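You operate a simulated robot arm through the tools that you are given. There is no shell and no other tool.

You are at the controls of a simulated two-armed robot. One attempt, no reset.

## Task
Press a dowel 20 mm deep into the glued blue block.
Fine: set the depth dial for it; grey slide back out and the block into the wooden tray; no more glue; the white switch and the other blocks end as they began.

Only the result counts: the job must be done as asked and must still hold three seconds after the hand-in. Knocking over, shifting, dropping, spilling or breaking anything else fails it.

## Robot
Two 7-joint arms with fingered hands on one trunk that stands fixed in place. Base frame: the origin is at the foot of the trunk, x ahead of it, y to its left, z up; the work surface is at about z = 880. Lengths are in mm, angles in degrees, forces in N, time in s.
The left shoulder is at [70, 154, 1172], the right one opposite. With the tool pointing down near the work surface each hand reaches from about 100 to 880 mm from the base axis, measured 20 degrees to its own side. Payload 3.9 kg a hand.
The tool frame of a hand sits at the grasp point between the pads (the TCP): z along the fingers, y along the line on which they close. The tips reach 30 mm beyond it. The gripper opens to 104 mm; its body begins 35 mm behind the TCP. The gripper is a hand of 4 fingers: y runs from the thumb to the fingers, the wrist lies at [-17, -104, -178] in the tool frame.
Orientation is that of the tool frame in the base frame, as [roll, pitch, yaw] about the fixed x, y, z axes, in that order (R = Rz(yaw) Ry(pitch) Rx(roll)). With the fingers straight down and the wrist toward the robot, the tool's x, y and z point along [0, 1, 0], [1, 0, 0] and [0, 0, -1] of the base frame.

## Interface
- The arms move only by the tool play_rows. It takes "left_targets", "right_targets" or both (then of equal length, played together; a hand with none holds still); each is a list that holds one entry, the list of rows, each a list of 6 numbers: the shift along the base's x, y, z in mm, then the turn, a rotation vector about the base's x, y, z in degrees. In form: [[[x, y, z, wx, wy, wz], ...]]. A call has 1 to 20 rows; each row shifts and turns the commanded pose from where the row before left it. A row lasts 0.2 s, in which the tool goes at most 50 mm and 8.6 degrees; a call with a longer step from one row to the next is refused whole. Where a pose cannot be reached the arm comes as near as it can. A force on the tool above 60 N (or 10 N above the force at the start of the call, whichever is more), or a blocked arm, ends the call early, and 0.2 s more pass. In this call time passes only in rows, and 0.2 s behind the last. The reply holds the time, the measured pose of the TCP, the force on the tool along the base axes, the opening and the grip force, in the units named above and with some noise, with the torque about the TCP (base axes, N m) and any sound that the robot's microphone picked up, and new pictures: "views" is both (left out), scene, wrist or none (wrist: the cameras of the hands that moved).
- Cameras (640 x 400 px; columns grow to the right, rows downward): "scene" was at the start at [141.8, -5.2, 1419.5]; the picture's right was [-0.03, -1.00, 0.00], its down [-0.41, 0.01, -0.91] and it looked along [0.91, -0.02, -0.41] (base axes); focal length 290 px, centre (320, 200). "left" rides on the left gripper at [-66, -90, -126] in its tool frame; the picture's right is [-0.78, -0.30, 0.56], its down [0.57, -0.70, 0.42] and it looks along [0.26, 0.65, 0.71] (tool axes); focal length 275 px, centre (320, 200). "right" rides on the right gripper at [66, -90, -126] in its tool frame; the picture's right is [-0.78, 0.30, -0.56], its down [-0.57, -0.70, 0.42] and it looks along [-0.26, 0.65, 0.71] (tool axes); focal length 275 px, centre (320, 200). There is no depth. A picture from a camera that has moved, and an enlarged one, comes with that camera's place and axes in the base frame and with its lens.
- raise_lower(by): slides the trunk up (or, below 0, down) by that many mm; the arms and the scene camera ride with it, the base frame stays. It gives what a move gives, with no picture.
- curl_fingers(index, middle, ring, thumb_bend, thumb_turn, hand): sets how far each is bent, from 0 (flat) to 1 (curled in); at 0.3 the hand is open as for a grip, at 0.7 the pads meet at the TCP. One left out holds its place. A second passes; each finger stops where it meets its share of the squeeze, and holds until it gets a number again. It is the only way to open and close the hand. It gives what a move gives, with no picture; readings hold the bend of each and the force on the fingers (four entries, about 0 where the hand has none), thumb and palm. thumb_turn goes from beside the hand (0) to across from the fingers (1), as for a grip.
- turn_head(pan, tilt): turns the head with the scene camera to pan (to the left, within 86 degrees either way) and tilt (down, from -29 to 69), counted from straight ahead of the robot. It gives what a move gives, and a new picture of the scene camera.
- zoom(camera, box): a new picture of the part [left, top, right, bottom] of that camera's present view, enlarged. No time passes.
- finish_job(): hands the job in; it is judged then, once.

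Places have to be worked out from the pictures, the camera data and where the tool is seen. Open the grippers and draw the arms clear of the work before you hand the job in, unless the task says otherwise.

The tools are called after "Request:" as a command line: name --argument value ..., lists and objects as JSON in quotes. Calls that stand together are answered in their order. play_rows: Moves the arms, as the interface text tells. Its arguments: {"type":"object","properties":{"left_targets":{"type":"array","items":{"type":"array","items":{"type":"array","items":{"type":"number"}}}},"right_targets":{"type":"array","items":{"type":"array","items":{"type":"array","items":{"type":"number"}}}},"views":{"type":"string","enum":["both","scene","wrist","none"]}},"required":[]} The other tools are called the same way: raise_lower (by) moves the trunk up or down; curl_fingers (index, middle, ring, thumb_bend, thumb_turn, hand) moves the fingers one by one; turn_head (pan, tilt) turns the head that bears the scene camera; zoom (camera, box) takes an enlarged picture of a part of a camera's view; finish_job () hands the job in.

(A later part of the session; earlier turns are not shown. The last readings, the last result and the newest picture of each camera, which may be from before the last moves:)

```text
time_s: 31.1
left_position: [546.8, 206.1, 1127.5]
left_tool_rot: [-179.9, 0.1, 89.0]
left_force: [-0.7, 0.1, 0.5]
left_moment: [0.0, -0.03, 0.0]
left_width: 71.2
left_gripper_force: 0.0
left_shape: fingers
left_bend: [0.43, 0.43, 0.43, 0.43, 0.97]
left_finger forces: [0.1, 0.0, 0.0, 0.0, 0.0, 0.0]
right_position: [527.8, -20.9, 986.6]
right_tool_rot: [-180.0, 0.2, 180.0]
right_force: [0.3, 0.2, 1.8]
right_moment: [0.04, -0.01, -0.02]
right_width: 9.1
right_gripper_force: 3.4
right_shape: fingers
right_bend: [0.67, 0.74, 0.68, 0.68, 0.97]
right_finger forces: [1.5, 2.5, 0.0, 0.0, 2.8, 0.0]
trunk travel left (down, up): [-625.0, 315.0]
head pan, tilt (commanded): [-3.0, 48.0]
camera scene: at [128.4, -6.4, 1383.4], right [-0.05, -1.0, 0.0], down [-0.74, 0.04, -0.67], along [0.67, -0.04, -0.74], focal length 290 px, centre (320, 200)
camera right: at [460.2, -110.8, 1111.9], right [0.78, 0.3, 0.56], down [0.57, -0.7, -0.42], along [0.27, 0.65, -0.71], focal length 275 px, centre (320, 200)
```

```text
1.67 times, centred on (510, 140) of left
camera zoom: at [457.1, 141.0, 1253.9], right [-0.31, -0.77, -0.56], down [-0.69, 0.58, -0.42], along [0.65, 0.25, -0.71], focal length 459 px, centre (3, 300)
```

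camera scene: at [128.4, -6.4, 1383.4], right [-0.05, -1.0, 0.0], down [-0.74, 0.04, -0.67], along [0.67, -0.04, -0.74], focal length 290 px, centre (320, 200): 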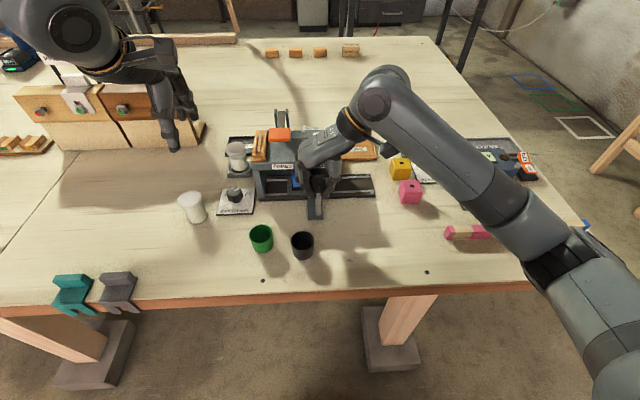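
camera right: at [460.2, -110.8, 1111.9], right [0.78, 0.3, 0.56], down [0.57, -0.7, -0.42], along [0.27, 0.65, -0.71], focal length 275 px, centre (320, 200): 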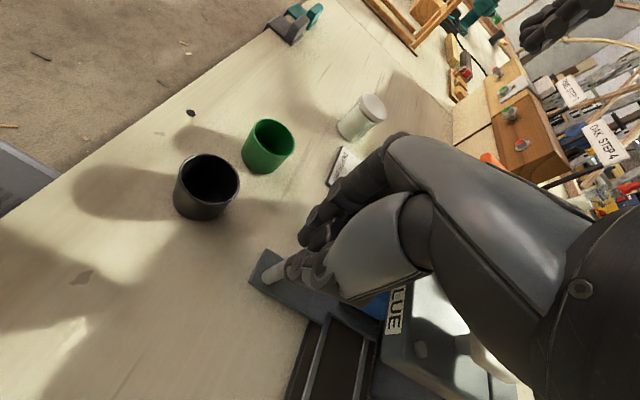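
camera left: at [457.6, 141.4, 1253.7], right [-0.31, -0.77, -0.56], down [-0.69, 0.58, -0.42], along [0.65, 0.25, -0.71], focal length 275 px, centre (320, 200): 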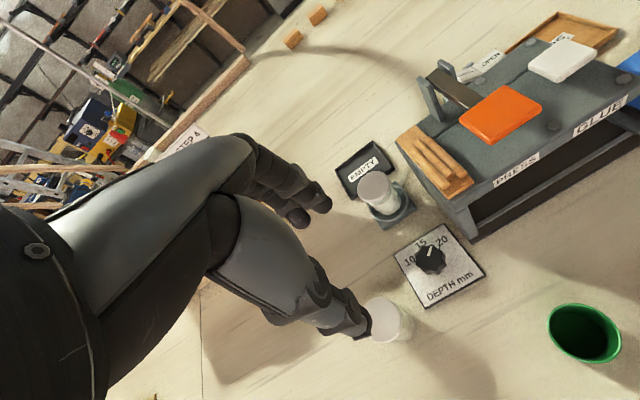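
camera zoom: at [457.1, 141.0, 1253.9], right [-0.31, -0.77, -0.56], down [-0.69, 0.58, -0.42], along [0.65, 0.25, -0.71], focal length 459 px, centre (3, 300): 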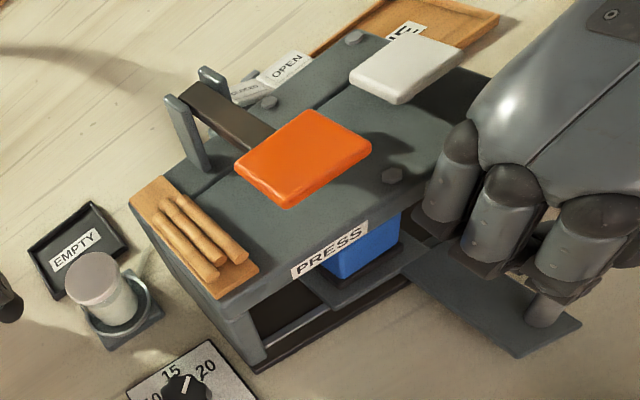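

Good view: the fingers are well clear of both paddles and the block is arriving under PRESS. Continue +24 mm in small steps, watching force.

Request:
play_rows --right_targets '[[[0, 6, 0, 0, 0, 0], [0, 6, 0, 0, 0, 0], [0, 6, 0, 0, 0, 0], [0, 6, 0, 0, 0, 0]]]' --views "none"

Request:
zoom --camera "scene" --box '[230, 90, 410, 225]'

Request:
zoom --camera "left" --box '[380, 20, 640, 260]'

```text
time_s: 32.1
left_position: [548.5, 205.0, 1128.2]
left_tool_rot: [180.0, -0.1, 89.1]
left_force: [-0.2, 0.6, -0.4]
left_moment: [0.0, -0.01, 0.0]
left_width: 71.2
left_gripper_force: 0.1
left_shape: fingers
left_bend: [0.43, 0.43, 0.43, 0.43, 0.97]
left_finger forces: [0.0, 0.0, 0.0, 0.1, 0.0, 0.0]
right_position: [527.4, 3.3, 987.1]
right_tool_rot: [-180.0, -0.1, -180.0]
right_force: [0.4, -0.5, 0.6]
right_moment: [0.01, -0.01, 0.0]
right_width: 9.3
right_gripper_force: 3.7
right_shape: fingers
right_bend: [0.67, 0.74, 0.68, 0.68, 0.97]
right_finger forces: [1.4, 2.3, 0.1, 0.0, 2.7, 0.0]
trunk travel left (down, up): [-625.0, 315.0]
head pan, tilt (commanded): [-3.0, 48.0]
```

```text
2.96 times, centred on (320, 158) of scene
camera zoom: at [128.6, -6.5, 1383.4], right [-0.05, -1.0, 0.0], down [-0.74, 0.04, -0.67], along [0.67, -0.04, -0.74], focal length 858 px, centre (320, 326)
```

zoom: 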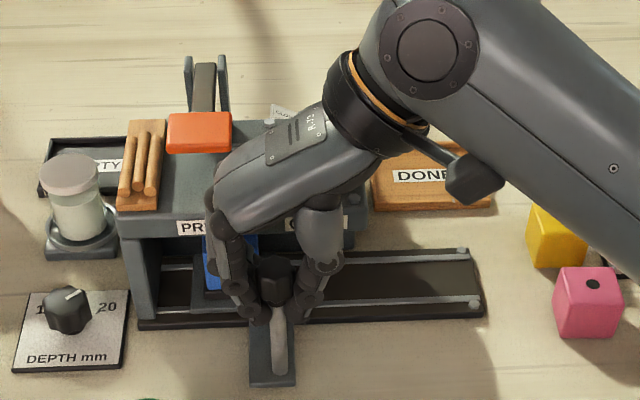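

```text
1.67 times, centred on (510, 140) of left
camera zoom: at [457.2, 140.9, 1253.9], right [-0.31, -0.77, -0.56], down [-0.69, 0.58, -0.42], along [0.65, 0.25, -0.71], focal length 459 px, centre (3, 300)
```

zoom: 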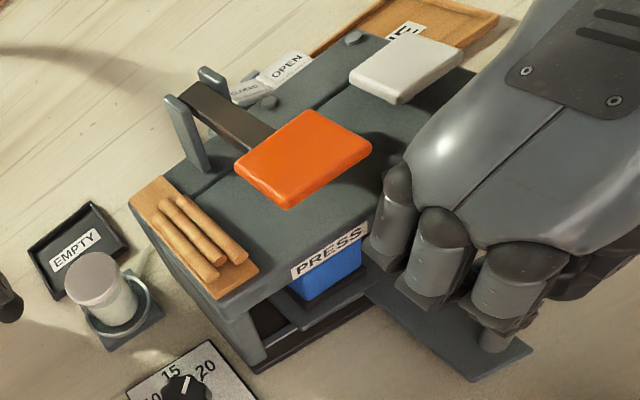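

No resistance yet after ~155 mm. Continue in smaller steps.

Request:
play_rows --right_targets '[[[0, 4, 0, 0, 0, 0], [0, 4, 0, 0, 0, 0]]]' --views "none"

Request:
zoom --camera "left" --box '[440, 110, 600, 260]'

```text
time_s: 32.7
left_position: [548.3, 205.0, 1128.2]
left_tool_rot: [-180.0, 0.0, 89.1]
left_force: [-0.1, -0.3, 0.3]
left_moment: [0.0, -0.01, -0.01]
left_width: 71.6
left_gripper_force: 0.1
left_shape: fingers
left_bend: [0.43, 0.43, 0.43, 0.43, 0.97]
left_finger forces: [0.0, 0.0, 0.0, 0.1, 0.0, 0.1]
right_position: [526.8, 10.5, 985.9]
right_tool_rot: [180.0, 0.1, -179.9]
right_force: [0.6, 0.4, -2.1]
right_moment: [0.03, -0.01, -0.01]
right_width: 9.1
right_gripper_force: 3.0
right_shape: fingers
right_bend: [0.67, 0.74, 0.68, 0.68, 0.97]
right_finger forces: [1.8, 2.4, 0.1, 0.0, 2.1, 0.0]
trunk travel left (down, up): [-625.0, 315.0]
head pan, tilt (commanded): [-3.0, 48.0]
```

```text
2.67 times, centred on (520, 185) of left
camera zoom: at [457.3, 141.2, 1253.8], right [-0.31, -0.77, -0.56], down [-0.69, 0.58, -0.42], along [0.65, 0.25, -0.71], focal length 734 px, centre (-213, 240)
```

zoom: 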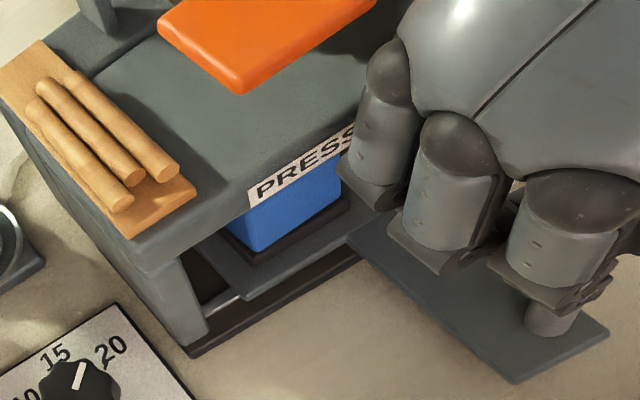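

Now ~162 mm in. Continue in 3 mm steps to find the stop.

Request:
play_rows --right_targets '[[[0, 3, 0, 0, 0, 0], [0, 3, 0, 0, 0, 0]]]' --views "none"

Request:
zoom --camera "left" --box '[440, 110, 600, 260]'

```text
time_s: 33.3
left_position: [549.1, 202.3, 1128.1]
left_tool_rot: [180.0, -0.1, 89.0]
left_force: [-0.7, -0.3, 0.0]
left_moment: [0.03, -0.03, -0.01]
left_width: 71.3
left_gripper_force: 0.0
left_shape: fingers
left_bend: [0.43, 0.43, 0.43, 0.43, 0.97]
left_finger forces: [0.0, 0.0, 0.1, 0.0, 0.1, 0.0]
right_position: [527.0, 15.5, 986.5]
right_tool_rot: [-179.9, 0.0, 179.9]
right_force: [0.2, -4.7, -0.6]
right_moment: [-0.04, 0.0, -0.01]
right_width: 9.9
right_gripper_force: 3.6
right_shape: fingers
right_bend: [0.67, 0.74, 0.68, 0.68, 0.97]
right_finger forces: [0.5, 1.8, 0.0, 0.0, 4.6, 0.1]
trunk travel left (down, up): [-625.0, 315.0]
head pan, tilt (commanded): [-3.0, 48.0]
```

```text
2.67 times, centred on (520, 185) of left
camera zoom: at [457.2, 138.8, 1254.1], right [-0.31, -0.77, -0.56], down [-0.69, 0.59, -0.42], along [0.65, 0.25, -0.71], focal length 734 px, centre (-213, 240)
```

zoom: 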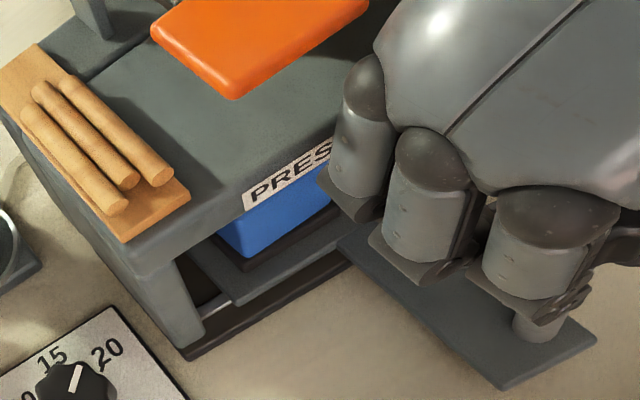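

A resisting force of −4.7 N appeared: possibly the stop. One more small push of 3 mm to confirm.

Request:
play_rows --right_targets '[[[0, 2, 0, 0, 0, 0], [0, 2, 0, 0, 0, 0]]]' --views "none"

Request:
zoom --camera "left" --box '[440, 110, 600, 260]'

```text
time_s: 33.9
left_position: [547.6, 202.4, 1128.3]
left_tool_rot: [-180.0, -0.1, 89.0]
left_force: [0.4, -0.3, 0.5]
left_moment: [-0.03, -0.01, -0.01]
left_width: 71.5
left_gripper_force: 0.1
left_shape: fingers
left_bend: [0.43, 0.43, 0.43, 0.43, 0.97]
left_finger forces: [0.0, 0.1, 0.0, 0.0, 0.1, 0.0]
right_position: [526.9, 19.3, 987.6]
right_tool_rot: [179.9, 0.1, -180.0]
right_force: [0.3, -10.3, 3.0]
right_moment: [-0.09, -0.01, 0.03]
right_width: 13.1
right_gripper_force: 5.1
right_shape: fingers
right_bend: [0.68, 0.74, 0.68, 0.66, 0.96]
right_finger forces: [0.0, 1.1, 0.0, 0.0, 9.5, 0.0]
trunk travel left (down, up): [-625.0, 315.0]
head pan, tilt (commanded): [-3.0, 48.0]
```

```text
2.67 times, centred on (520, 185) of left
camera zoom: at [456.5, 138.4, 1254.5], right [-0.31, -0.77, -0.56], down [-0.69, 0.59, -0.42], along [0.65, 0.25, -0.71], focal length 734 px, centre (-213, 240)
```

zoom: 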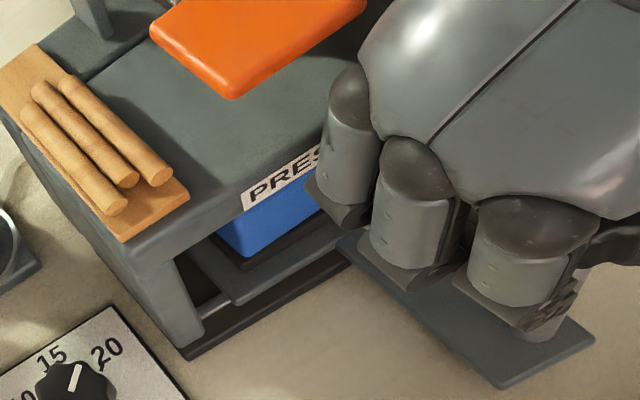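

The slide stays put while force rises to 10 N: it is at its inner stop, with the block under the press (y≈48). Relax 4 mm, then open the right hand.

Request:
play_rows --right_targets '[[[0, -2.5, 0, 0, 0, 0], [0, -2, 0, 0, 0, 0]]]' --views "none"

Request:
curl_fingers --hand "right" --index 0.35 --middle 0.35 --ring 0.35 --thumb_bend 0.35

Request:
zoom --camera "left" --box '[380, 20, 640, 260]'

```text
time_s: 34.5
left_position: [547.5, 204.6, 1128.5]
left_tool_rot: [-179.9, 0.0, 89.0]
left_force: [-0.2, 0.7, 0.8]
left_moment: [0.01, 0.01, 0.02]
left_width: 71.5
left_gripper_force: 0.0
left_shape: fingers
left_bend: [0.43, 0.43, 0.43, 0.43, 0.97]
left_finger forces: [0.1, 0.1, 0.1, 0.0, 0.0, 0.0]
right_position: [526.1, 16.3, 986.8]
right_tool_rot: [179.9, 0.1, -179.9]
right_force: [1.5, -3.9, 2.1]
right_moment: [-0.04, -0.05, 0.05]
right_width: 10.8
right_gripper_force: 3.9
right_shape: fingers
right_bend: [0.68, 0.74, 0.68, 0.67, 0.97]
right_finger forces: [0.1, 2.5, 0.0, 0.0, 4.8, 0.1]
trunk travel left (down, up): [-625.0, 315.0]
head pan, tilt (commanded): [-3.0, 48.0]
```

```text
time_s: 35.5
left_position: [547.9, 204.3, 1129.4]
left_tool_rot: [-179.9, 0.0, 88.9]
left_force: [0.6, 0.8, -0.1]
left_moment: [0.02, 0.02, 0.03]
left_width: 71.3
left_gripper_force: 0.2
left_shape: fingers
left_bend: [0.43, 0.43, 0.43, 0.43, 0.97]
left_finger forces: [0.0, 0.1, 0.0, 0.0, 0.0, 0.1]
right_position: [525.7, 16.5, 987.0]
right_tool_rot: [-179.9, 0.2, -180.0]
right_force: [-0.6, -0.7, 0.9]
right_moment: [0.02, 0.0, 0.01]
right_width: 92.0
right_gripper_force: 0.0
right_shape: fingers
right_bend: [0.35, 0.35, 0.35, 0.35, 0.97]
right_finger forces: [0.0, 0.0, 0.0, 0.1, 0.0, 0.0]
trunk travel left (down, up): [-625.0, 315.0]
head pan, tilt (commanded): [-3.0, 48.0]
```

```text
1.67 times, centred on (510, 140) of left
camera zoom: at [456.9, 140.4, 1254.0], right [-0.31, -0.77, -0.56], down [-0.69, 0.58, -0.42], along [0.65, 0.25, -0.71], focal length 459 px, centre (3, 300)
```

zoom: 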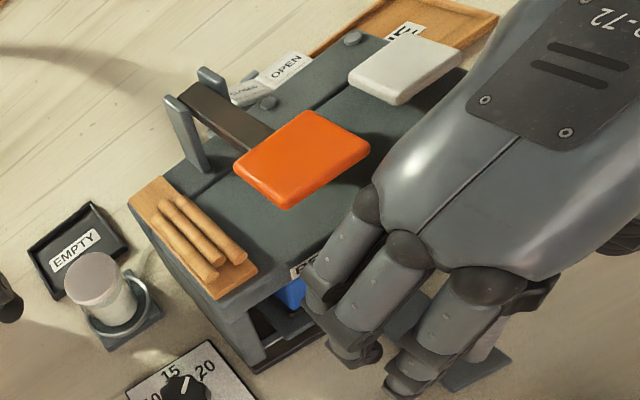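

Slide stayed in place. Retreat the right hand: slightly toward the robot while lifting, then away to the right.

Request:
play_rows --right_targets '[[[-6, 0, 8, 0, 0, 0], [-10, 0, 15, 0, 0, 0], [-10, 0, 22, 0, 0, 0], [-6, 0, 30, 0, 0, 0], [0, -20, 35, 0, 0, 0], [0, -40, 25, 0, 0, 0], [0, -45, 10, 0, 0, 0], [0, -45, 0, 0, 0, 0], [0, -40, 0, 0, 0, 0]]]' --views "both"

Request:
zoom --camera "scene" --box '[220, 90, 400, 225]'

Request:
zoom --camera "left" --box '[380, 20, 640, 260]'

```text
time_s: 37.5
left_position: [547.1, 201.9, 1129.2]
left_tool_rot: [179.9, -0.1, 88.9]
left_force: [-0.2, 0.4, 1.4]
left_moment: [0.01, -0.01, 0.03]
left_width: 71.2
left_gripper_force: 0.0
left_shape: fingers
left_bend: [0.43, 0.43, 0.43, 0.43, 0.97]
left_finger forces: [0.0, 0.0, 0.1, 0.0, 0.0, 0.0]
right_position: [493.7, -175.7, 1133.9]
right_tool_rot: [180.0, 0.0, 180.0]
right_force: [-0.3, -1.3, -0.6]
right_moment: [0.0, -0.01, 0.01]
right_width: 92.2
right_gripper_force: 0.0
right_shape: fingers
right_bend: [0.35, 0.35, 0.35, 0.35, 0.97]
right_finger forces: [0.0, 0.0, 0.1, 0.1, 0.0, 0.0]
trunk travel left (down, up): [-625.0, 315.0]
head pan, tilt (commanded): [-3.0, 48.0]
camera scene: at [127.7, -8.6, 1383.5], right [-0.05, -1.0, 0.0], down [-0.74, 0.04, -0.67], along [0.67, -0.03, -0.74], focal length 290 px, centre (320, 200)
camera right: at [427.0, -265.4, 1259.4], right [0.78, 0.3, 0.56], down [0.57, -0.7, -0.42], along [0.27, 0.65, -0.71], focal length 275 px, centre (320, 200)
```

scene: 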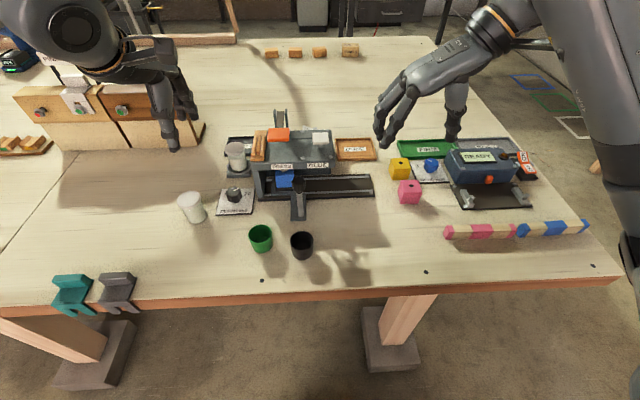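
right: 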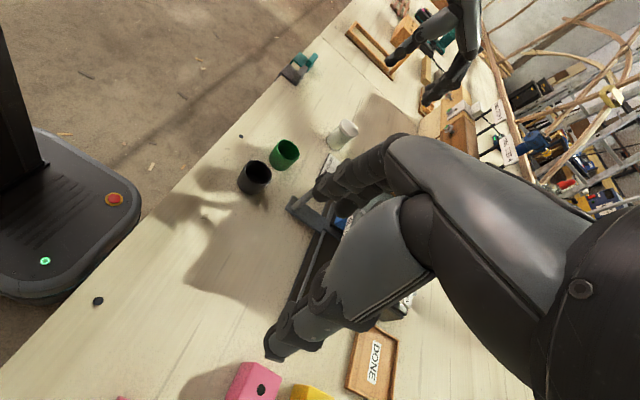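

```text
2.96 times, centred on (310, 158) of scene
camera zoom: at [127.7, -8.6, 1383.5], right [-0.05, -1.0, 0.0], down [-0.74, 0.04, -0.67], along [0.67, -0.03, -0.74], focal length 858 px, centre (350, 326)
```

zoom: 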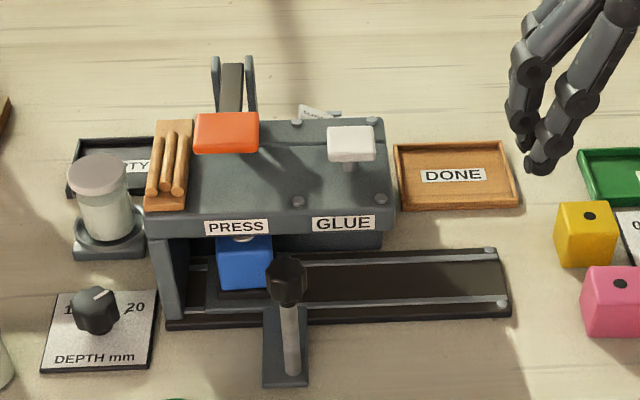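

```text
1.67 times, centred on (510, 140) of left
camera zoom: at [456.5, 138.9, 1254.5], right [-0.31, -0.77, -0.56], down [-0.69, 0.59, -0.42], along [0.65, 0.25, -0.71], focal length 459 px, centre (3, 300)
```

zoom: 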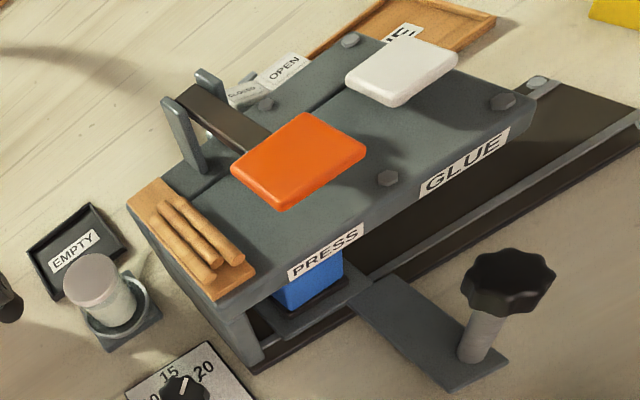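

The block sits under the PRESS label, handle free. Now I close the left hand into a pinched tip for pressing the orange paddle (centre ≈ (598,49.5), top z≈1055).

Request:
curl_fingers --hand "left" --index 0.72 --middle 0.72 --ring 0.72 --thumb_bend 0.7

Request:
play_rows --left_targets '[[[5, -15, 4, 0, 0, 0], [8, -25, 4, 0, 0, 0], [8, -28, 3, 0, 0, 0], [8, -30, 0, 0, 0, 0], [8, -30, 0, 0, 0, 0], [8, -24, 0, 0, 0, 0]]]' --right_targets '[[[0, -15, 0, 0, 0, 0], [0, -15, 0, 0, 0, 0], [0, -15, 0, 0, 0, 0], [0, -15, 0, 0, 0, 0], [0, 0, 0, 0, 0, 0], [0, 0, 0, 0, 0, 0]]]' --views "both"

Request:
zoom --camera "scene" --box '[200, 50, 400, 200]'

Request:
zoom --camera "left" --box '[220, 120, 520, 380]'

```text
time_s: 38.5
left_position: [546.5, 204.1, 1128.1]
left_tool_rot: [180.0, 0.0, 88.9]
left_force: [0.5, 0.2, -0.4]
left_moment: [0.0, 0.0, 0.05]
left_width: 0.1
left_gripper_force: 0.1
left_shape: fingers
left_bend: [0.72, 0.72, 0.72, 0.69, 0.97]
left_finger forces: [0.0, 0.0, 0.0, 0.1, 0.0, 0.0]
right_position: [494.1, -173.9, 1133.8]
right_tool_rot: [179.9, 0.1, -179.9]
right_force: [-0.8, 0.3, -0.1]
right_moment: [0.04, -0.02, -0.03]
right_width: 91.9
right_gripper_force: 0.1
right_shape: fingers
right_bend: [0.35, 0.35, 0.35, 0.35, 0.97]
right_finger forces: [0.0, 0.1, 0.0, 0.0, 0.0, 0.0]
trunk travel left (down, up): [-625.0, 315.0]
head pan, tilt (commanded): [-3.0, 48.0]
```

```text
time_s: 39.9
left_position: [591.9, 51.4, 1138.8]
left_tool_rot: [-179.9, -0.1, 89.0]
left_force: [0.3, -0.4, -0.6]
left_moment: [0.04, 0.0, 0.02]
left_width: 0.0
left_gripper_force: 0.0
left_shape: fingers
left_bend: [0.72, 0.72, 0.72, 0.69, 0.97]
left_finger forces: [0.0, 0.1, 0.1, 0.0, 0.1, 0.0]
right_position: [494.4, -236.0, 1133.2]
right_tool_rot: [179.9, 0.1, 179.9]
right_force: [-0.6, -0.5, 0.1]
right_moment: [0.0, 0.03, 0.0]
right_width: 91.6
right_gripper_force: 0.0
right_shape: fingers
right_bend: [0.35, 0.35, 0.35, 0.35, 0.97]
right_finger forces: [0.1, 0.0, 0.0, 0.0, 0.0, 0.0]
trunk travel left (down, up): [-625.0, 315.0]
head pan, tilt (commanded): [-3.0, 48.0]
camera scene: at [128.6, -8.4, 1383.4], right [-0.05, -1.0, 0.0], down [-0.74, 0.04, -0.67], along [0.67, -0.03, -0.74], focal length 290 px, centre (320, 200)
camera right: at [428.1, -325.0, 1257.8], right [0.78, 0.3, 0.56], down [0.57, -0.7, -0.42], along [0.27, 0.65, -0.71], focal length 275 px, centre (320, 200)
camera left: at [501.6, -13.2, 1264.7], right [-0.31, -0.77, -0.56], down [-0.69, 0.59, -0.42], along [0.65, 0.25, -0.71], focal length 275 px, centre (320, 200)
```

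scene: 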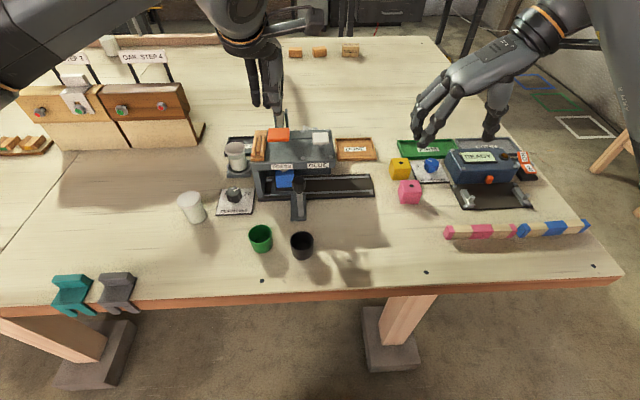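
right: 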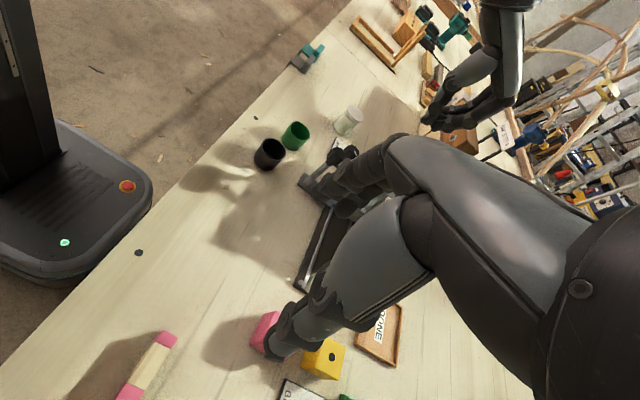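
left: 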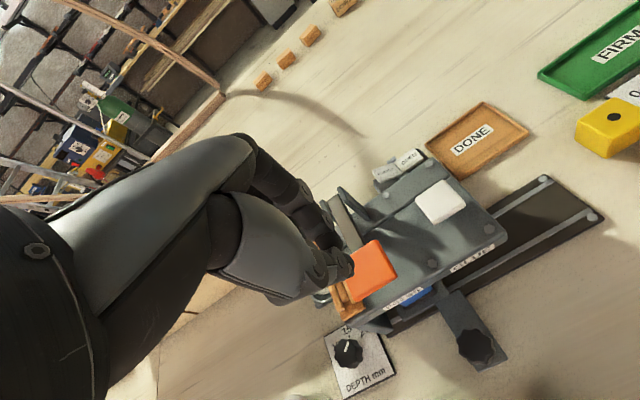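

```text
2.67 times, centred on (300, 125) of scene
camera zoom: at [128.6, -8.4, 1383.4], right [-0.05, -1.0, 0.0], down [-0.74, 0.04, -0.67], along [0.67, -0.03, -0.74], focal length 772 px, centre (373, 400)
```

zoom: 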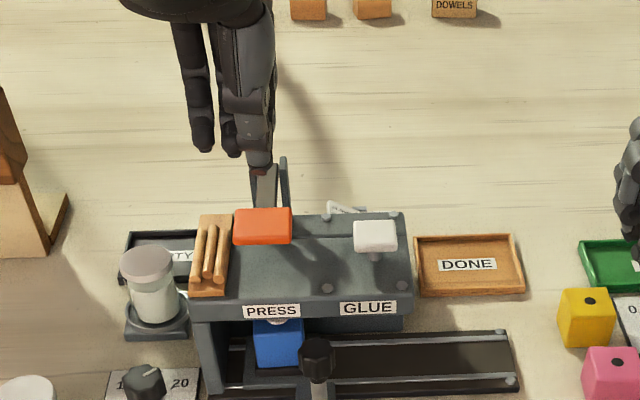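

```text
1.54 times, centred on (370, 250) of left
camera zoom: at [501.6, -13.2, 1264.7], right [-0.31, -0.77, -0.56], down [-0.69, 0.59, -0.42], along [0.65, 0.25, -0.71], focal length 424 px, centre (243, 123)
```

zoom: 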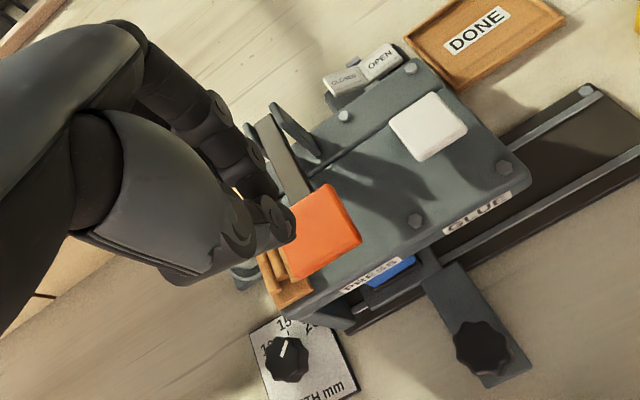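

The ring and middle fingertips sit 18–35 mm to the left of the thumb and could foul the dowel rack, so I curl those two away and press with index and thumb only.

Request:
curl_fingers --hand "left" --middle 1.0 --ring 1.0

Request:
zoom --camera "scene" --box '[200, 50, 400, 200]'

Request:
zoom --camera "right" --box '[300, 30, 500, 220]'

```text
time_s: 40.9
left_position: [591.8, 52.1, 1139.1]
left_tool_rot: [180.0, 0.0, 89.0]
left_force: [-0.6, -0.1, -0.4]
left_moment: [-0.01, -0.01, -0.01]
left_width: 0.0
left_gripper_force: 0.0
left_shape: fingers
left_bend: [0.72, 1.0, 1.0, 0.69, 0.97]
left_finger forces: [0.0, 0.0, 0.0, 0.0, 0.1, 0.0]
right_position: [495.2, -234.8, 1132.2]
right_tool_rot: [180.0, 0.2, 180.0]
right_force: [0.4, 0.5, -0.3]
right_moment: [-0.02, 0.02, 0.02]
right_width: 91.8
right_gripper_force: 0.0
right_shape: fingers
right_bend: [0.35, 0.35, 0.35, 0.35, 0.97]
right_finger forces: [0.0, 0.0, 0.0, 0.0, 0.0, 0.0]
trunk travel left (down, up): [-625.0, 315.0]
head pan, tilt (commanded): [-3.0, 48.0]
```

```text
2.67 times, centred on (300, 125) of scene
camera zoom: at [128.3, -7.2, 1383.4], right [-0.05, -1.0, 0.0], down [-0.74, 0.04, -0.67], along [0.67, -0.04, -0.74], focal length 772 px, centre (373, 400)
```

zoom: 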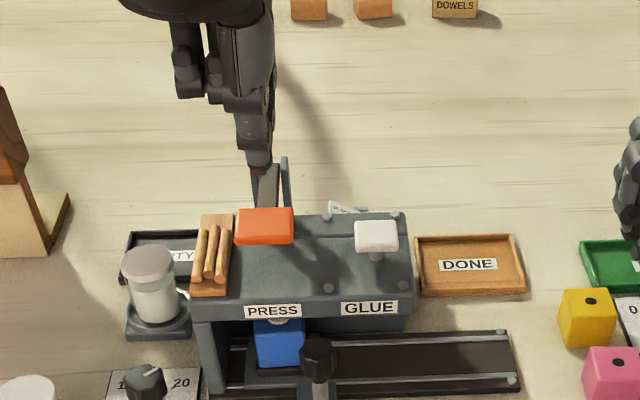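

```text
2.11 times, centred on (400, 125) of right
camera zoom: at [427.9, -323.7, 1258.2], right [0.77, 0.3, 0.56], down [0.57, -0.7, -0.42], along [0.27, 0.65, -0.71], focal length 580 px, centre (152, 358)
```

zoom: 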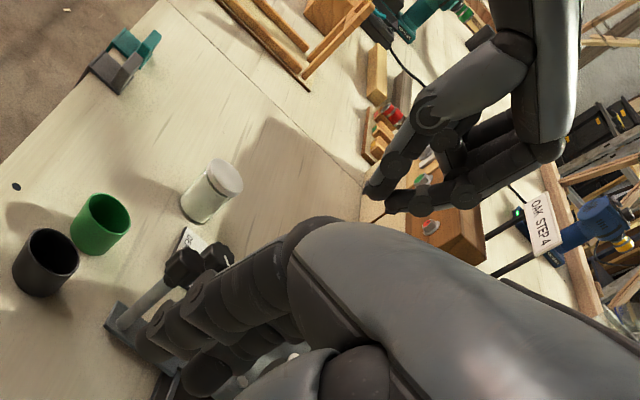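

Now there's a single index–thumb tip over the paddle. Shift +4,−2 and descend until just above the paddle (tips at ≈1064).

Request:
play_rows --left_targets '[[[2, -1, -10, 0, 0, 0], [2, -1, -20, 0, 0, 0], [0, 0, -15, 0, 0, 0]]]' --views "both"

Request:
zoom --camera "scene" --box '[220, 80, 340, 180]'

Request:
zoom --camera "left" --box '[240, 150, 480, 350]'

```text
time_s: 41.7
left_position: [596.9, 49.8, 1094.8]
left_tool_rot: [180.0, 0.0, 89.0]
left_force: [0.8, 0.5, 0.4]
left_moment: [-0.01, -0.02, 0.04]
left_width: 0.0
left_gripper_force: 0.1
left_shape: fingers
left_bend: [0.72, 1.0, 1.0, 0.69, 0.97]
left_finger forces: [0.0, 0.0, 0.1, 0.0, 0.0, 0.0]
right_position: [494.2, -234.8, 1133.6]
right_tool_rot: [179.9, 0.1, 180.0]
right_force: [0.5, 0.5, -0.3]
right_moment: [0.02, 0.01, 0.0]
right_width: 91.8
right_gripper_force: 0.0
right_shape: fingers
right_bend: [0.35, 0.35, 0.35, 0.35, 0.97]
right_finger forces: [0.0, 0.0, 0.0, 0.1, 0.0, 0.2]
trunk travel left (down, up): [-625.0, 315.0]
head pan, tilt (commanded): [-3.0, 48.0]
camera scene: at [128.3, -7.0, 1383.5], right [-0.05, -1.0, 0.0], down [-0.74, 0.04, -0.67], along [0.67, -0.04, -0.74], focal length 290 px, centre (320, 200)
camera left: at [505.9, -14.1, 1220.6], right [-0.31, -0.77, -0.56], down [-0.69, 0.58, -0.42], along [0.65, 0.25, -0.71], focal length 275 px, centre (320, 200)
```

scene: 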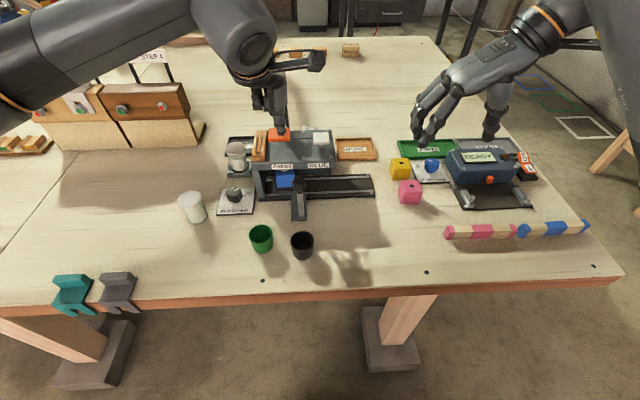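
left: 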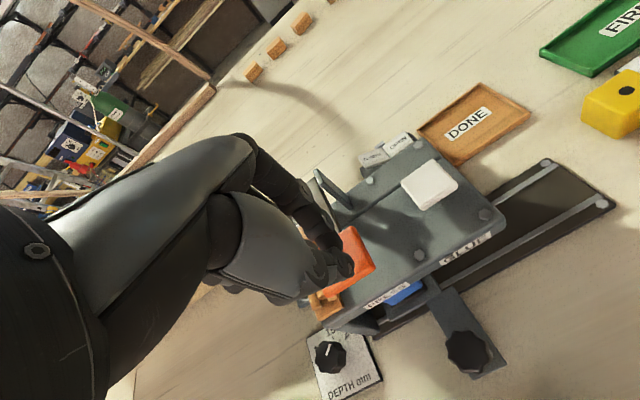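

```text
4.00 times, centred on (280, 130) of scene
camera zoom: at [128.3, -7.0, 1383.5], right [-0.05, -1.0, 0.0], down [-0.74, 0.04, -0.67], along [0.67, -0.04, -0.74], focal length 1158 px, centre (480, 480)
```

zoom: 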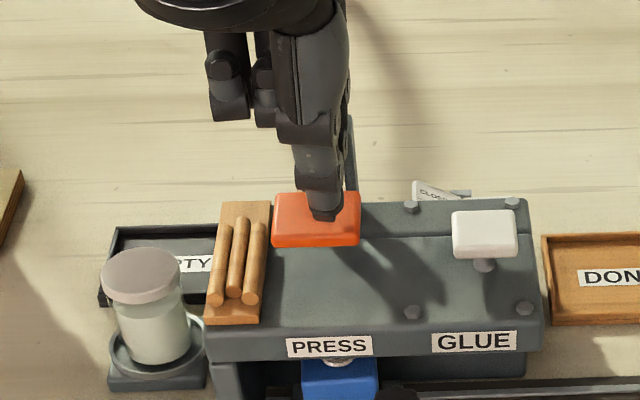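

```text
2.00 times, centred on (360, 250) of left
camera zoom: at [505.9, -14.1, 1220.6], right [-0.31, -0.77, -0.56], down [-0.69, 0.58, -0.42], along [0.65, 0.25, -0.71], focal length 551 px, centre (240, 100)
```

zoom: 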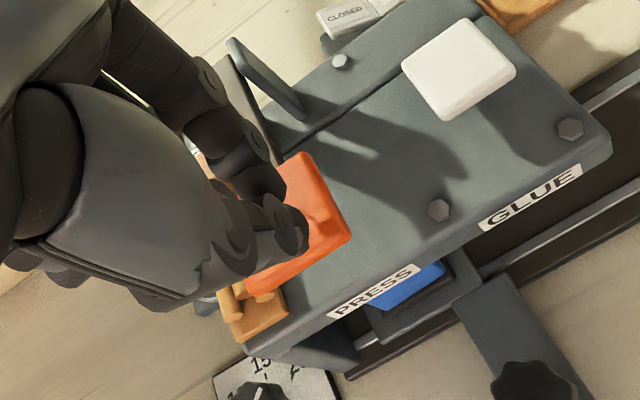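

The tip is centred over the paddle with ~8 mm gap. Press down in 3 mm steps, watching force and sound.

Request:
play_rows --left_targets '[[[0, 0, -4, 0, 0, 0], [0, 0, -4, 0, 0, 0], [0, 0, -3, 0, 0, 0], [0, 0, -3, 0, 0, 0]]]' --views "none"

Request:
zoom --camera "scene" --box '[220, 80, 340, 210]'

```text
time_s: 42.7
left_position: [596.2, 49.3, 1080.0]
left_tool_rot: [-179.9, 0.0, 89.0]
left_force: [-1.2, 0.1, 0.6]
left_moment: [0.03, -0.01, 0.0]
left_width: 0.0
left_gripper_force: 0.9
left_shape: fingers
left_bend: [0.72, 1.0, 1.0, 0.69, 0.97]
left_finger forces: [0.0, 0.1, 0.0, 0.0, 1.4, 0.0]
right_position: [494.9, -233.9, 1133.3]
right_tool_rot: [180.0, 0.1, 180.0]
right_force: [0.1, -0.3, 0.3]
right_moment: [-0.01, -0.01, 0.0]
right_width: 91.7
right_gripper_force: 0.1
right_shape: fingers
right_bend: [0.35, 0.35, 0.35, 0.35, 0.97]
right_finger forces: [0.1, 0.0, 0.0, 0.0, 0.0, 0.1]
trunk travel left (down, up): [-625.0, 315.0]
head pan, tilt (commanded): [-3.0, 48.0]
```

```text
3.08 times, centred on (280, 145) of scene
camera zoom: at [128.2, -7.1, 1383.5], right [-0.05, -1.0, 0.0], down [-0.74, 0.04, -0.67], along [0.67, -0.04, -0.74], focal length 891 px, centre (443, 369)
```

zoom: 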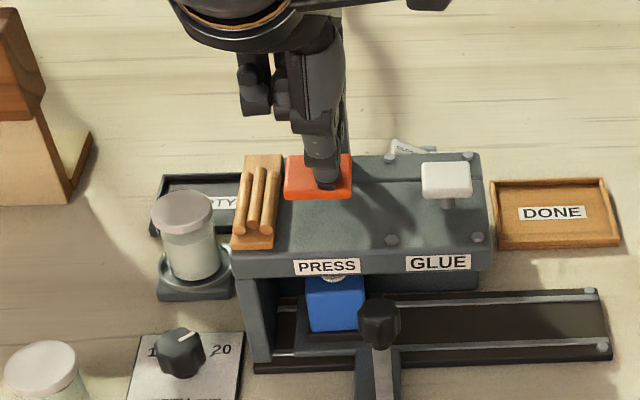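

Just touching the paddle at TCP z≈1080. Continue pressing 12 mm.

Request:
play_rows --left_targets '[[[0, 0, -3, 0, 0, 0], [0, 0, -3, 0, 0, 0], [0, 0, -3, 0, 0, 0], [0, 0, -3, 0, 0, 0]]]' --views "none"

Request:
zoom --camera "scene" --box '[220, 80, 340, 210]'

```text
time_s: 43.7
left_position: [595.0, 50.2, 1066.5]
left_tool_rot: [180.0, 0.0, 89.0]
left_force: [-0.1, 0.6, 2.6]
left_moment: [-0.04, -0.02, 0.02]
left_width: 0.0
left_gripper_force: 1.6
left_shape: fingers
left_bend: [0.72, 1.0, 1.0, 0.69, 0.97]
left_finger forces: [3.7, 0.0, 0.0, 0.0, 0.0, 0.0]
right_position: [494.7, -233.2, 1132.7]
right_tool_rot: [179.9, 0.1, 180.0]
right_force: [-0.2, -0.1, 0.3]
right_moment: [0.0, -0.02, 0.02]
right_width: 91.8
right_gripper_force: 0.1
right_shape: fingers
right_bend: [0.35, 0.35, 0.35, 0.35, 0.97]
right_finger forces: [0.0, 0.0, 0.1, 0.0, 0.0, 0.0]
trunk travel left (down, up): [-625.0, 315.0]
head pan, tilt (commanded): [-3.0, 48.0]
```

```text
3.08 times, centred on (280, 145) of scene
camera zoom: at [127.9, -7.1, 1383.5], right [-0.05, -1.0, 0.0], down [-0.74, 0.04, -0.67], along [0.67, -0.04, -0.74], focal length 891 px, centre (443, 369)
```

zoom: 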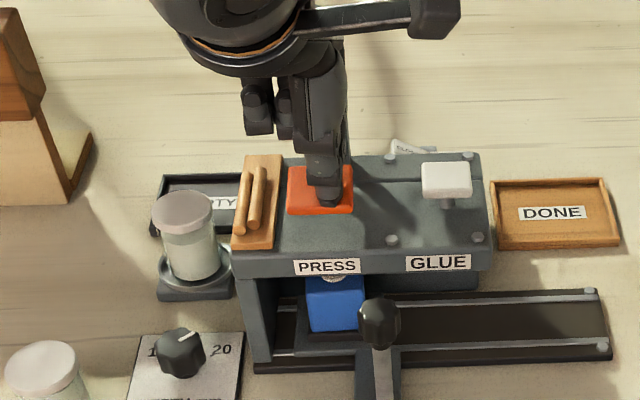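

One dowel left the rack (two remain), so the press acted. Zoom at the block before deciding whether to complete the stroke.

Request:
zoom --camera "scene" --box '[265, 145, 325, 200]'

Request:
zoom --camera "left" --box '[240, 150, 480, 350]'

Request:
zoom --camera "right" --box '[260, 120, 460, 260]'

```text
7.27 times, centred on (295, 172) of scene
camera zoom: at [127.9, -7.1, 1383.5], right [-0.05, -1.0, 0.0], down [-0.74, 0.04, -0.67], along [0.67, -0.04, -0.74], focal length 2106 px, centre (502, 400)
```

zoom: 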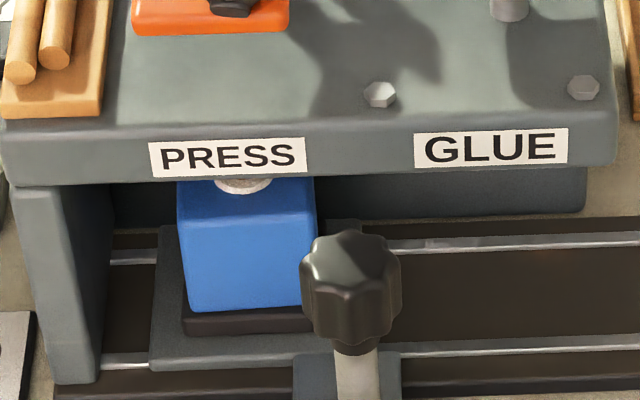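

```text
2.00 times, centred on (360, 250) of left
camera zoom: at [504.4, -14.6, 1193.8], right [-0.31, -0.77, -0.56], down [-0.69, 0.58, -0.43], along [0.65, 0.25, -0.71], focal length 551 px, centre (240, 100)
```

zoom: 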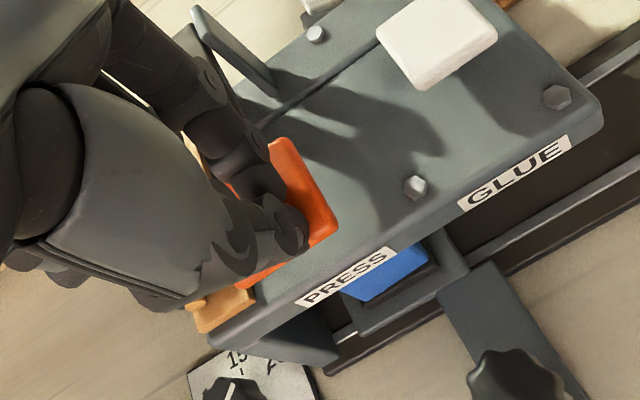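

```text
2.86 times, centred on (360, 190) of right
camera zoom: at [427.6, -323.6, 1258.4], right [0.77, 0.3, 0.56], down [0.57, -0.7, -0.42], along [0.27, 0.65, -0.71], focal length 786 px, centre (206, 229)
```

zoom: 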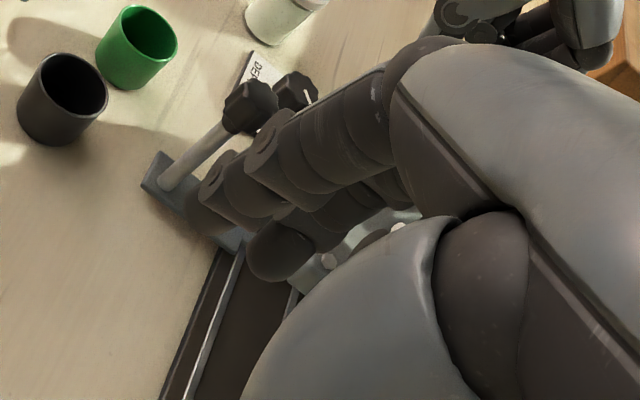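

The press has fed a dowel; I finish the stroke gently to the end stop so it is driven to the dial depth.

Request:
play_rows --left_targets '[[[0, 0, -3, 0, 0, 0], [0, 0, -3, 0, 0, 0]]]' --views "none"

Request:
zoom --camera "scene" --box '[230, 110, 330, 200]'

```text
time_s: 44.3
left_position: [594.7, 48.9, 1062.0]
left_tool_rot: [180.0, 0.0, 89.1]
left_force: [-0.7, -0.4, 2.7]
left_moment: [0.01, -0.01, -0.02]
left_width: 0.0
left_gripper_force: 1.9
left_shape: fingers
left_bend: [0.72, 1.0, 1.0, 0.69, 0.97]
left_finger forces: [4.0, 0.0, 0.0, 0.0, 0.0, 0.1]
right_position: [493.6, -234.2, 1134.1]
right_tool_rot: [-180.0, 0.0, -180.0]
right_force: [-0.8, 0.4, 0.2]
right_moment: [0.02, -0.02, -0.03]
right_width: 92.0
right_gripper_force: 0.0
right_shape: fingers
right_bend: [0.35, 0.35, 0.35, 0.35, 0.97]
right_finger forces: [0.0, 0.0, 0.1, 0.1, 0.0, 0.1]
trunk travel left (down, up): [-625.0, 315.0]
head pan, tilt (commanded): [-3.0, 48.0]
```

```text
4.44 times, centred on (280, 155) of scene
camera zoom: at [127.8, -7.3, 1383.5], right [-0.05, -1.0, 0.0], down [-0.74, 0.04, -0.67], along [0.67, -0.04, -0.74], focal length 1287 px, centre (498, 400)
```

zoom: 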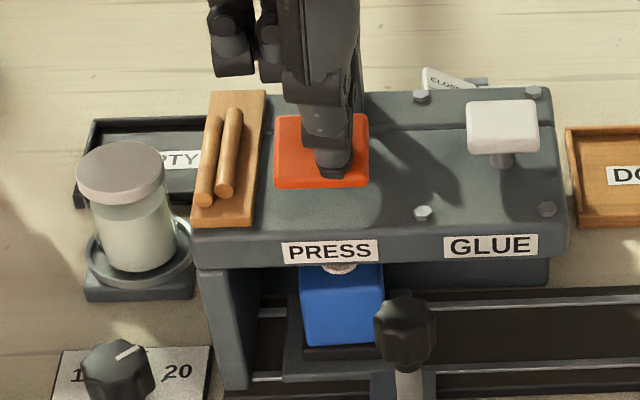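

Spring force only (≈3 N), paddle still travelling. Continue another 9 mm.

Request:
play_rows --left_targets '[[[0, 0, -3, 0, 0, 0], [0, 0, -3, 0, 0, 0], [0, 0, -3, 0, 0, 0]]]' --views "none"

Request:
zoom --camera "scene" --box '[230, 110, 330, 200]'

```text
time_s: 45.1
left_position: [593.9, 49.2, 1053.4]
left_tool_rot: [180.0, -0.1, 89.1]
left_force: [0.5, 0.3, 2.7]
left_moment: [-0.02, 0.03, 0.01]
left_width: 0.0
left_gripper_force: 2.2
left_shape: fingers
left_bend: [0.72, 1.0, 1.0, 0.69, 0.97]
left_finger forces: [4.1, 0.0, 0.0, 0.0, 0.0, 0.0]
right_position: [495.0, -234.3, 1133.2]
right_tool_rot: [-180.0, 0.1, 180.0]
right_force: [0.1, 0.4, 0.1]
right_moment: [0.04, 0.0, 0.02]
right_width: 91.9
right_gripper_force: 0.0
right_shape: fingers
right_bend: [0.35, 0.35, 0.35, 0.35, 0.97]
right_finger forces: [0.0, 0.0, 0.1, 0.0, 0.0, 0.1]
trunk travel left (down, up): [-625.0, 315.0]
head pan, tilt (commanded): [-3.0, 48.0]
```

```text
4.44 times, centred on (280, 155) of scene
camera zoom: at [127.7, -7.3, 1383.5], right [-0.05, -1.0, 0.0], down [-0.74, 0.04, -0.67], along [0.67, -0.04, -0.74], focal length 1287 px, centre (498, 400)
```

zoom: 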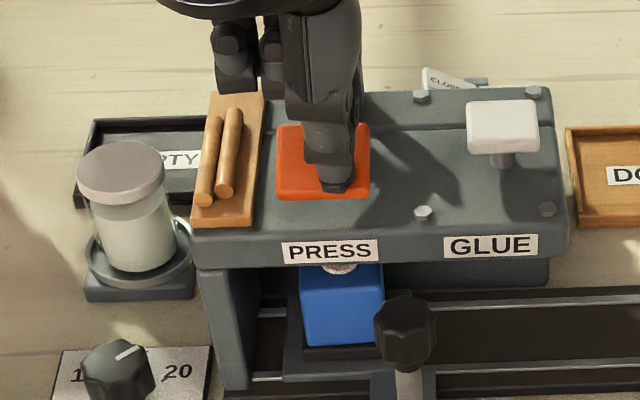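

Still only spring force; continue down 9 mm to find the bottom of the stroke.

Request:
play_rows --left_targets '[[[0, 0, -3, 0, 0, 0], [0, 0, -3, 0, 0, 0], [0, 0, -3, 0, 0, 0]]]' --views "none"

Request:
zoom --camera "scene" --box '[230, 110, 330, 200]'

```text
time_s: 45.9
left_position: [594.7, 49.1, 1045.2]
left_tool_rot: [-180.0, 0.0, 88.9]
left_force: [-0.6, 0.9, 5.6]
left_moment: [-0.05, 0.0, 0.0]
left_width: 0.1
left_gripper_force: 2.5
left_shape: fingers
left_bend: [0.72, 1.0, 1.0, 0.69, 0.97]
left_finger forces: [5.8, 0.0, 0.1, 0.0, 0.0, 0.0]
right_position: [492.8, -234.0, 1132.9]
right_tool_rot: [179.9, 0.1, 180.0]
right_force: [0.1, -0.1, 0.1]
right_moment: [0.01, 0.01, 0.01]
right_width: 91.8
right_gripper_force: 0.0
right_shape: fingers
right_bend: [0.35, 0.35, 0.35, 0.35, 0.97]
right_finger forces: [0.1, 0.0, 0.0, 0.0, 0.0, 0.0]
trunk travel left (down, up): [-625.0, 315.0]
head pan, tilt (commanded): [-3.0, 48.0]
```

```text
4.44 times, centred on (280, 155) of scene
camera zoom: at [127.3, -7.0, 1383.6], right [-0.05, -1.0, 0.0], down [-0.74, 0.04, -0.67], along [0.67, -0.04, -0.74], focal length 1287 px, centre (498, 400)
```

zoom: 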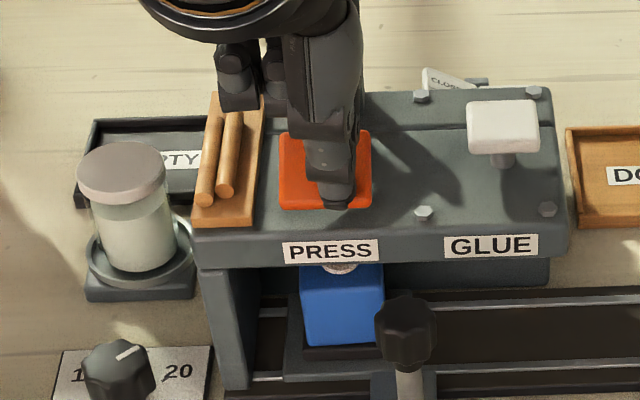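

Force rising (5.6 N), close to the bottom. One last 3 mm to make sure the stop is reached.

Request:
play_rows --left_targets '[[[0, 0, -2, 0, 0, 0], [0, 0, -2, 0, 0, 0], [0, 0, 0, 0, 0, 0]]]' --views "none"

```text
time_s: 46.7
left_position: [593.4, 50.0, 1041.9]
left_tool_rot: [179.8, 0.0, 88.9]
left_force: [-1.1, 0.1, 11.7]
left_moment: [-0.01, 0.0, -0.02]
left_width: 0.0
left_gripper_force: 6.4
left_shape: fingers
left_bend: [0.73, 1.0, 1.0, 0.68, 0.97]
left_finger forces: [13.0, 0.0, 0.1, 0.0, 0.0, 0.0]
right_position: [493.6, -234.7, 1134.1]
right_tool_rot: [180.0, 0.2, -179.9]
right_force: [0.1, 0.1, -0.6]
right_moment: [-0.03, 0.01, -0.02]
right_width: 91.8
right_gripper_force: 0.0
right_shape: fingers
right_bend: [0.35, 0.35, 0.35, 0.35, 0.97]
right_finger forces: [0.0, 0.1, 0.1, 0.0, 0.0, 0.1]
trunk travel left (down, up): [-625.0, 315.0]
head pan, tilt (commanded): [-3.0, 48.0]
```

11.7 N: bottomed out. Now lift off slowly and retreat the left hand up and to the left.

Request:
play_rows --left_targets '[[[0, 0, 5, 0, 0, 0], [0, 0, 10, 0, 0, 0], [0, 0, 20, 0, 0, 0], [0, 0, 30, 0, 0, 0], [0, 0, 30, 0, 0, 0], [-5, 25, 10, 0, 0, 0], [-10, 40, 0, 0, 0, 0], [-10, 40, 0, 0, 0, 0], [-10, 40, 0, 0, 0, 0]]]' --views "both"

Request:
zoom --camera "scene" --box '[220, 90, 400, 225]'

Request:
zoom --camera "scene" --box '[265, 145, 325, 200]'

```text
time_s: 48.7
left_position: [559.1, 196.6, 1144.5]
left_tool_rot: [-180.0, 0.1, 89.0]
left_force: [0.2, 1.1, -0.2]
left_moment: [0.0, 0.03, 0.0]
left_width: 0.0
left_gripper_force: 0.0
left_shape: fingers
left_bend: [0.72, 1.0, 1.0, 0.69, 0.97]
left_finger forces: [0.0, 0.1, 0.0, 0.1, 0.0, 0.0]
right_position: [493.8, -231.7, 1134.2]
right_tool_rot: [-179.9, 0.1, 180.0]
right_force: [-0.3, -0.1, 0.0]
right_moment: [0.01, 0.0, 0.02]
right_width: 91.9
right_gripper_force: 0.0
right_shape: fingers
right_bend: [0.35, 0.35, 0.35, 0.35, 0.97]
right_finger forces: [0.0, 0.1, 0.0, 0.1, 0.1, 0.0]
trunk travel left (down, up): [-625.0, 315.0]
head pan, tilt (commanded): [-3.0, 48.0]
camera scene: at [126.9, -4.7, 1383.6], right [-0.05, -1.0, 0.0], down [-0.74, 0.04, -0.67], along [0.67, -0.04, -0.74], focal length 290 px, centre (320, 200)
camera left: at [468.5, 133.1, 1270.5], right [-0.31, -0.77, -0.56], down [-0.69, 0.58, -0.43], along [0.65, 0.25, -0.71], focal length 275 px, centre (320, 200)
```

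scene: 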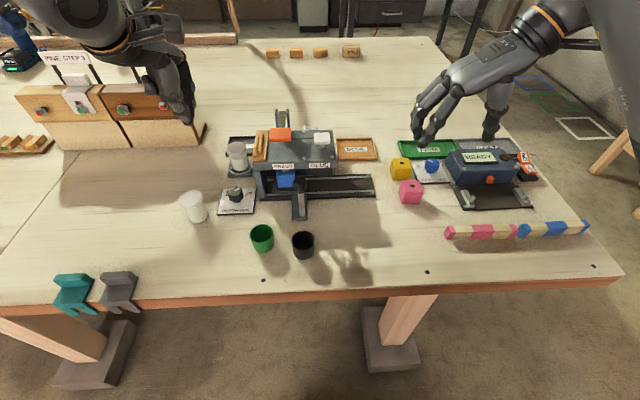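
left: 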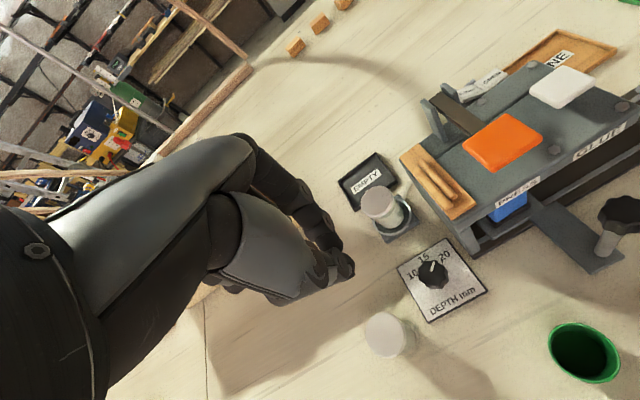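

```text
2.96 times, centred on (310, 158) of scene
camera zoom: at [126.9, -4.7, 1383.6], right [-0.05, -1.0, 0.0], down [-0.74, 0.04, -0.67], along [0.67, -0.04, -0.74], focal length 858 px, centre (350, 326)
```

zoom: 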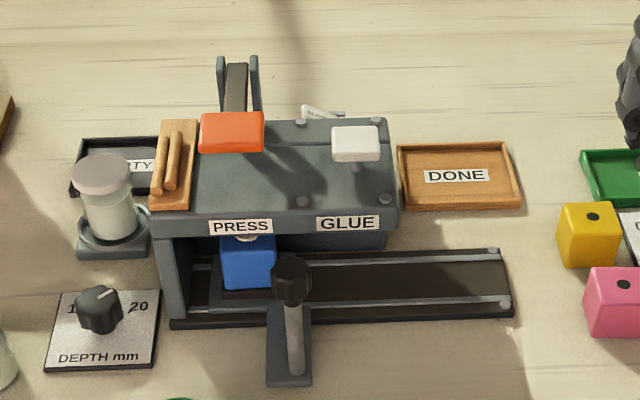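

```text
7.27 times, centred on (295, 172) of scene
camera zoom: at [126.9, -4.7, 1383.6], right [-0.05, -1.0, 0.0], down [-0.74, 0.04, -0.67], along [0.67, -0.04, -0.74], focal length 2106 px, centre (502, 400)
```

zoom: 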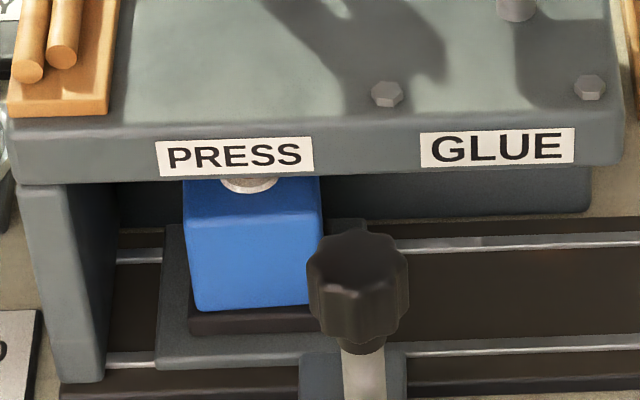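

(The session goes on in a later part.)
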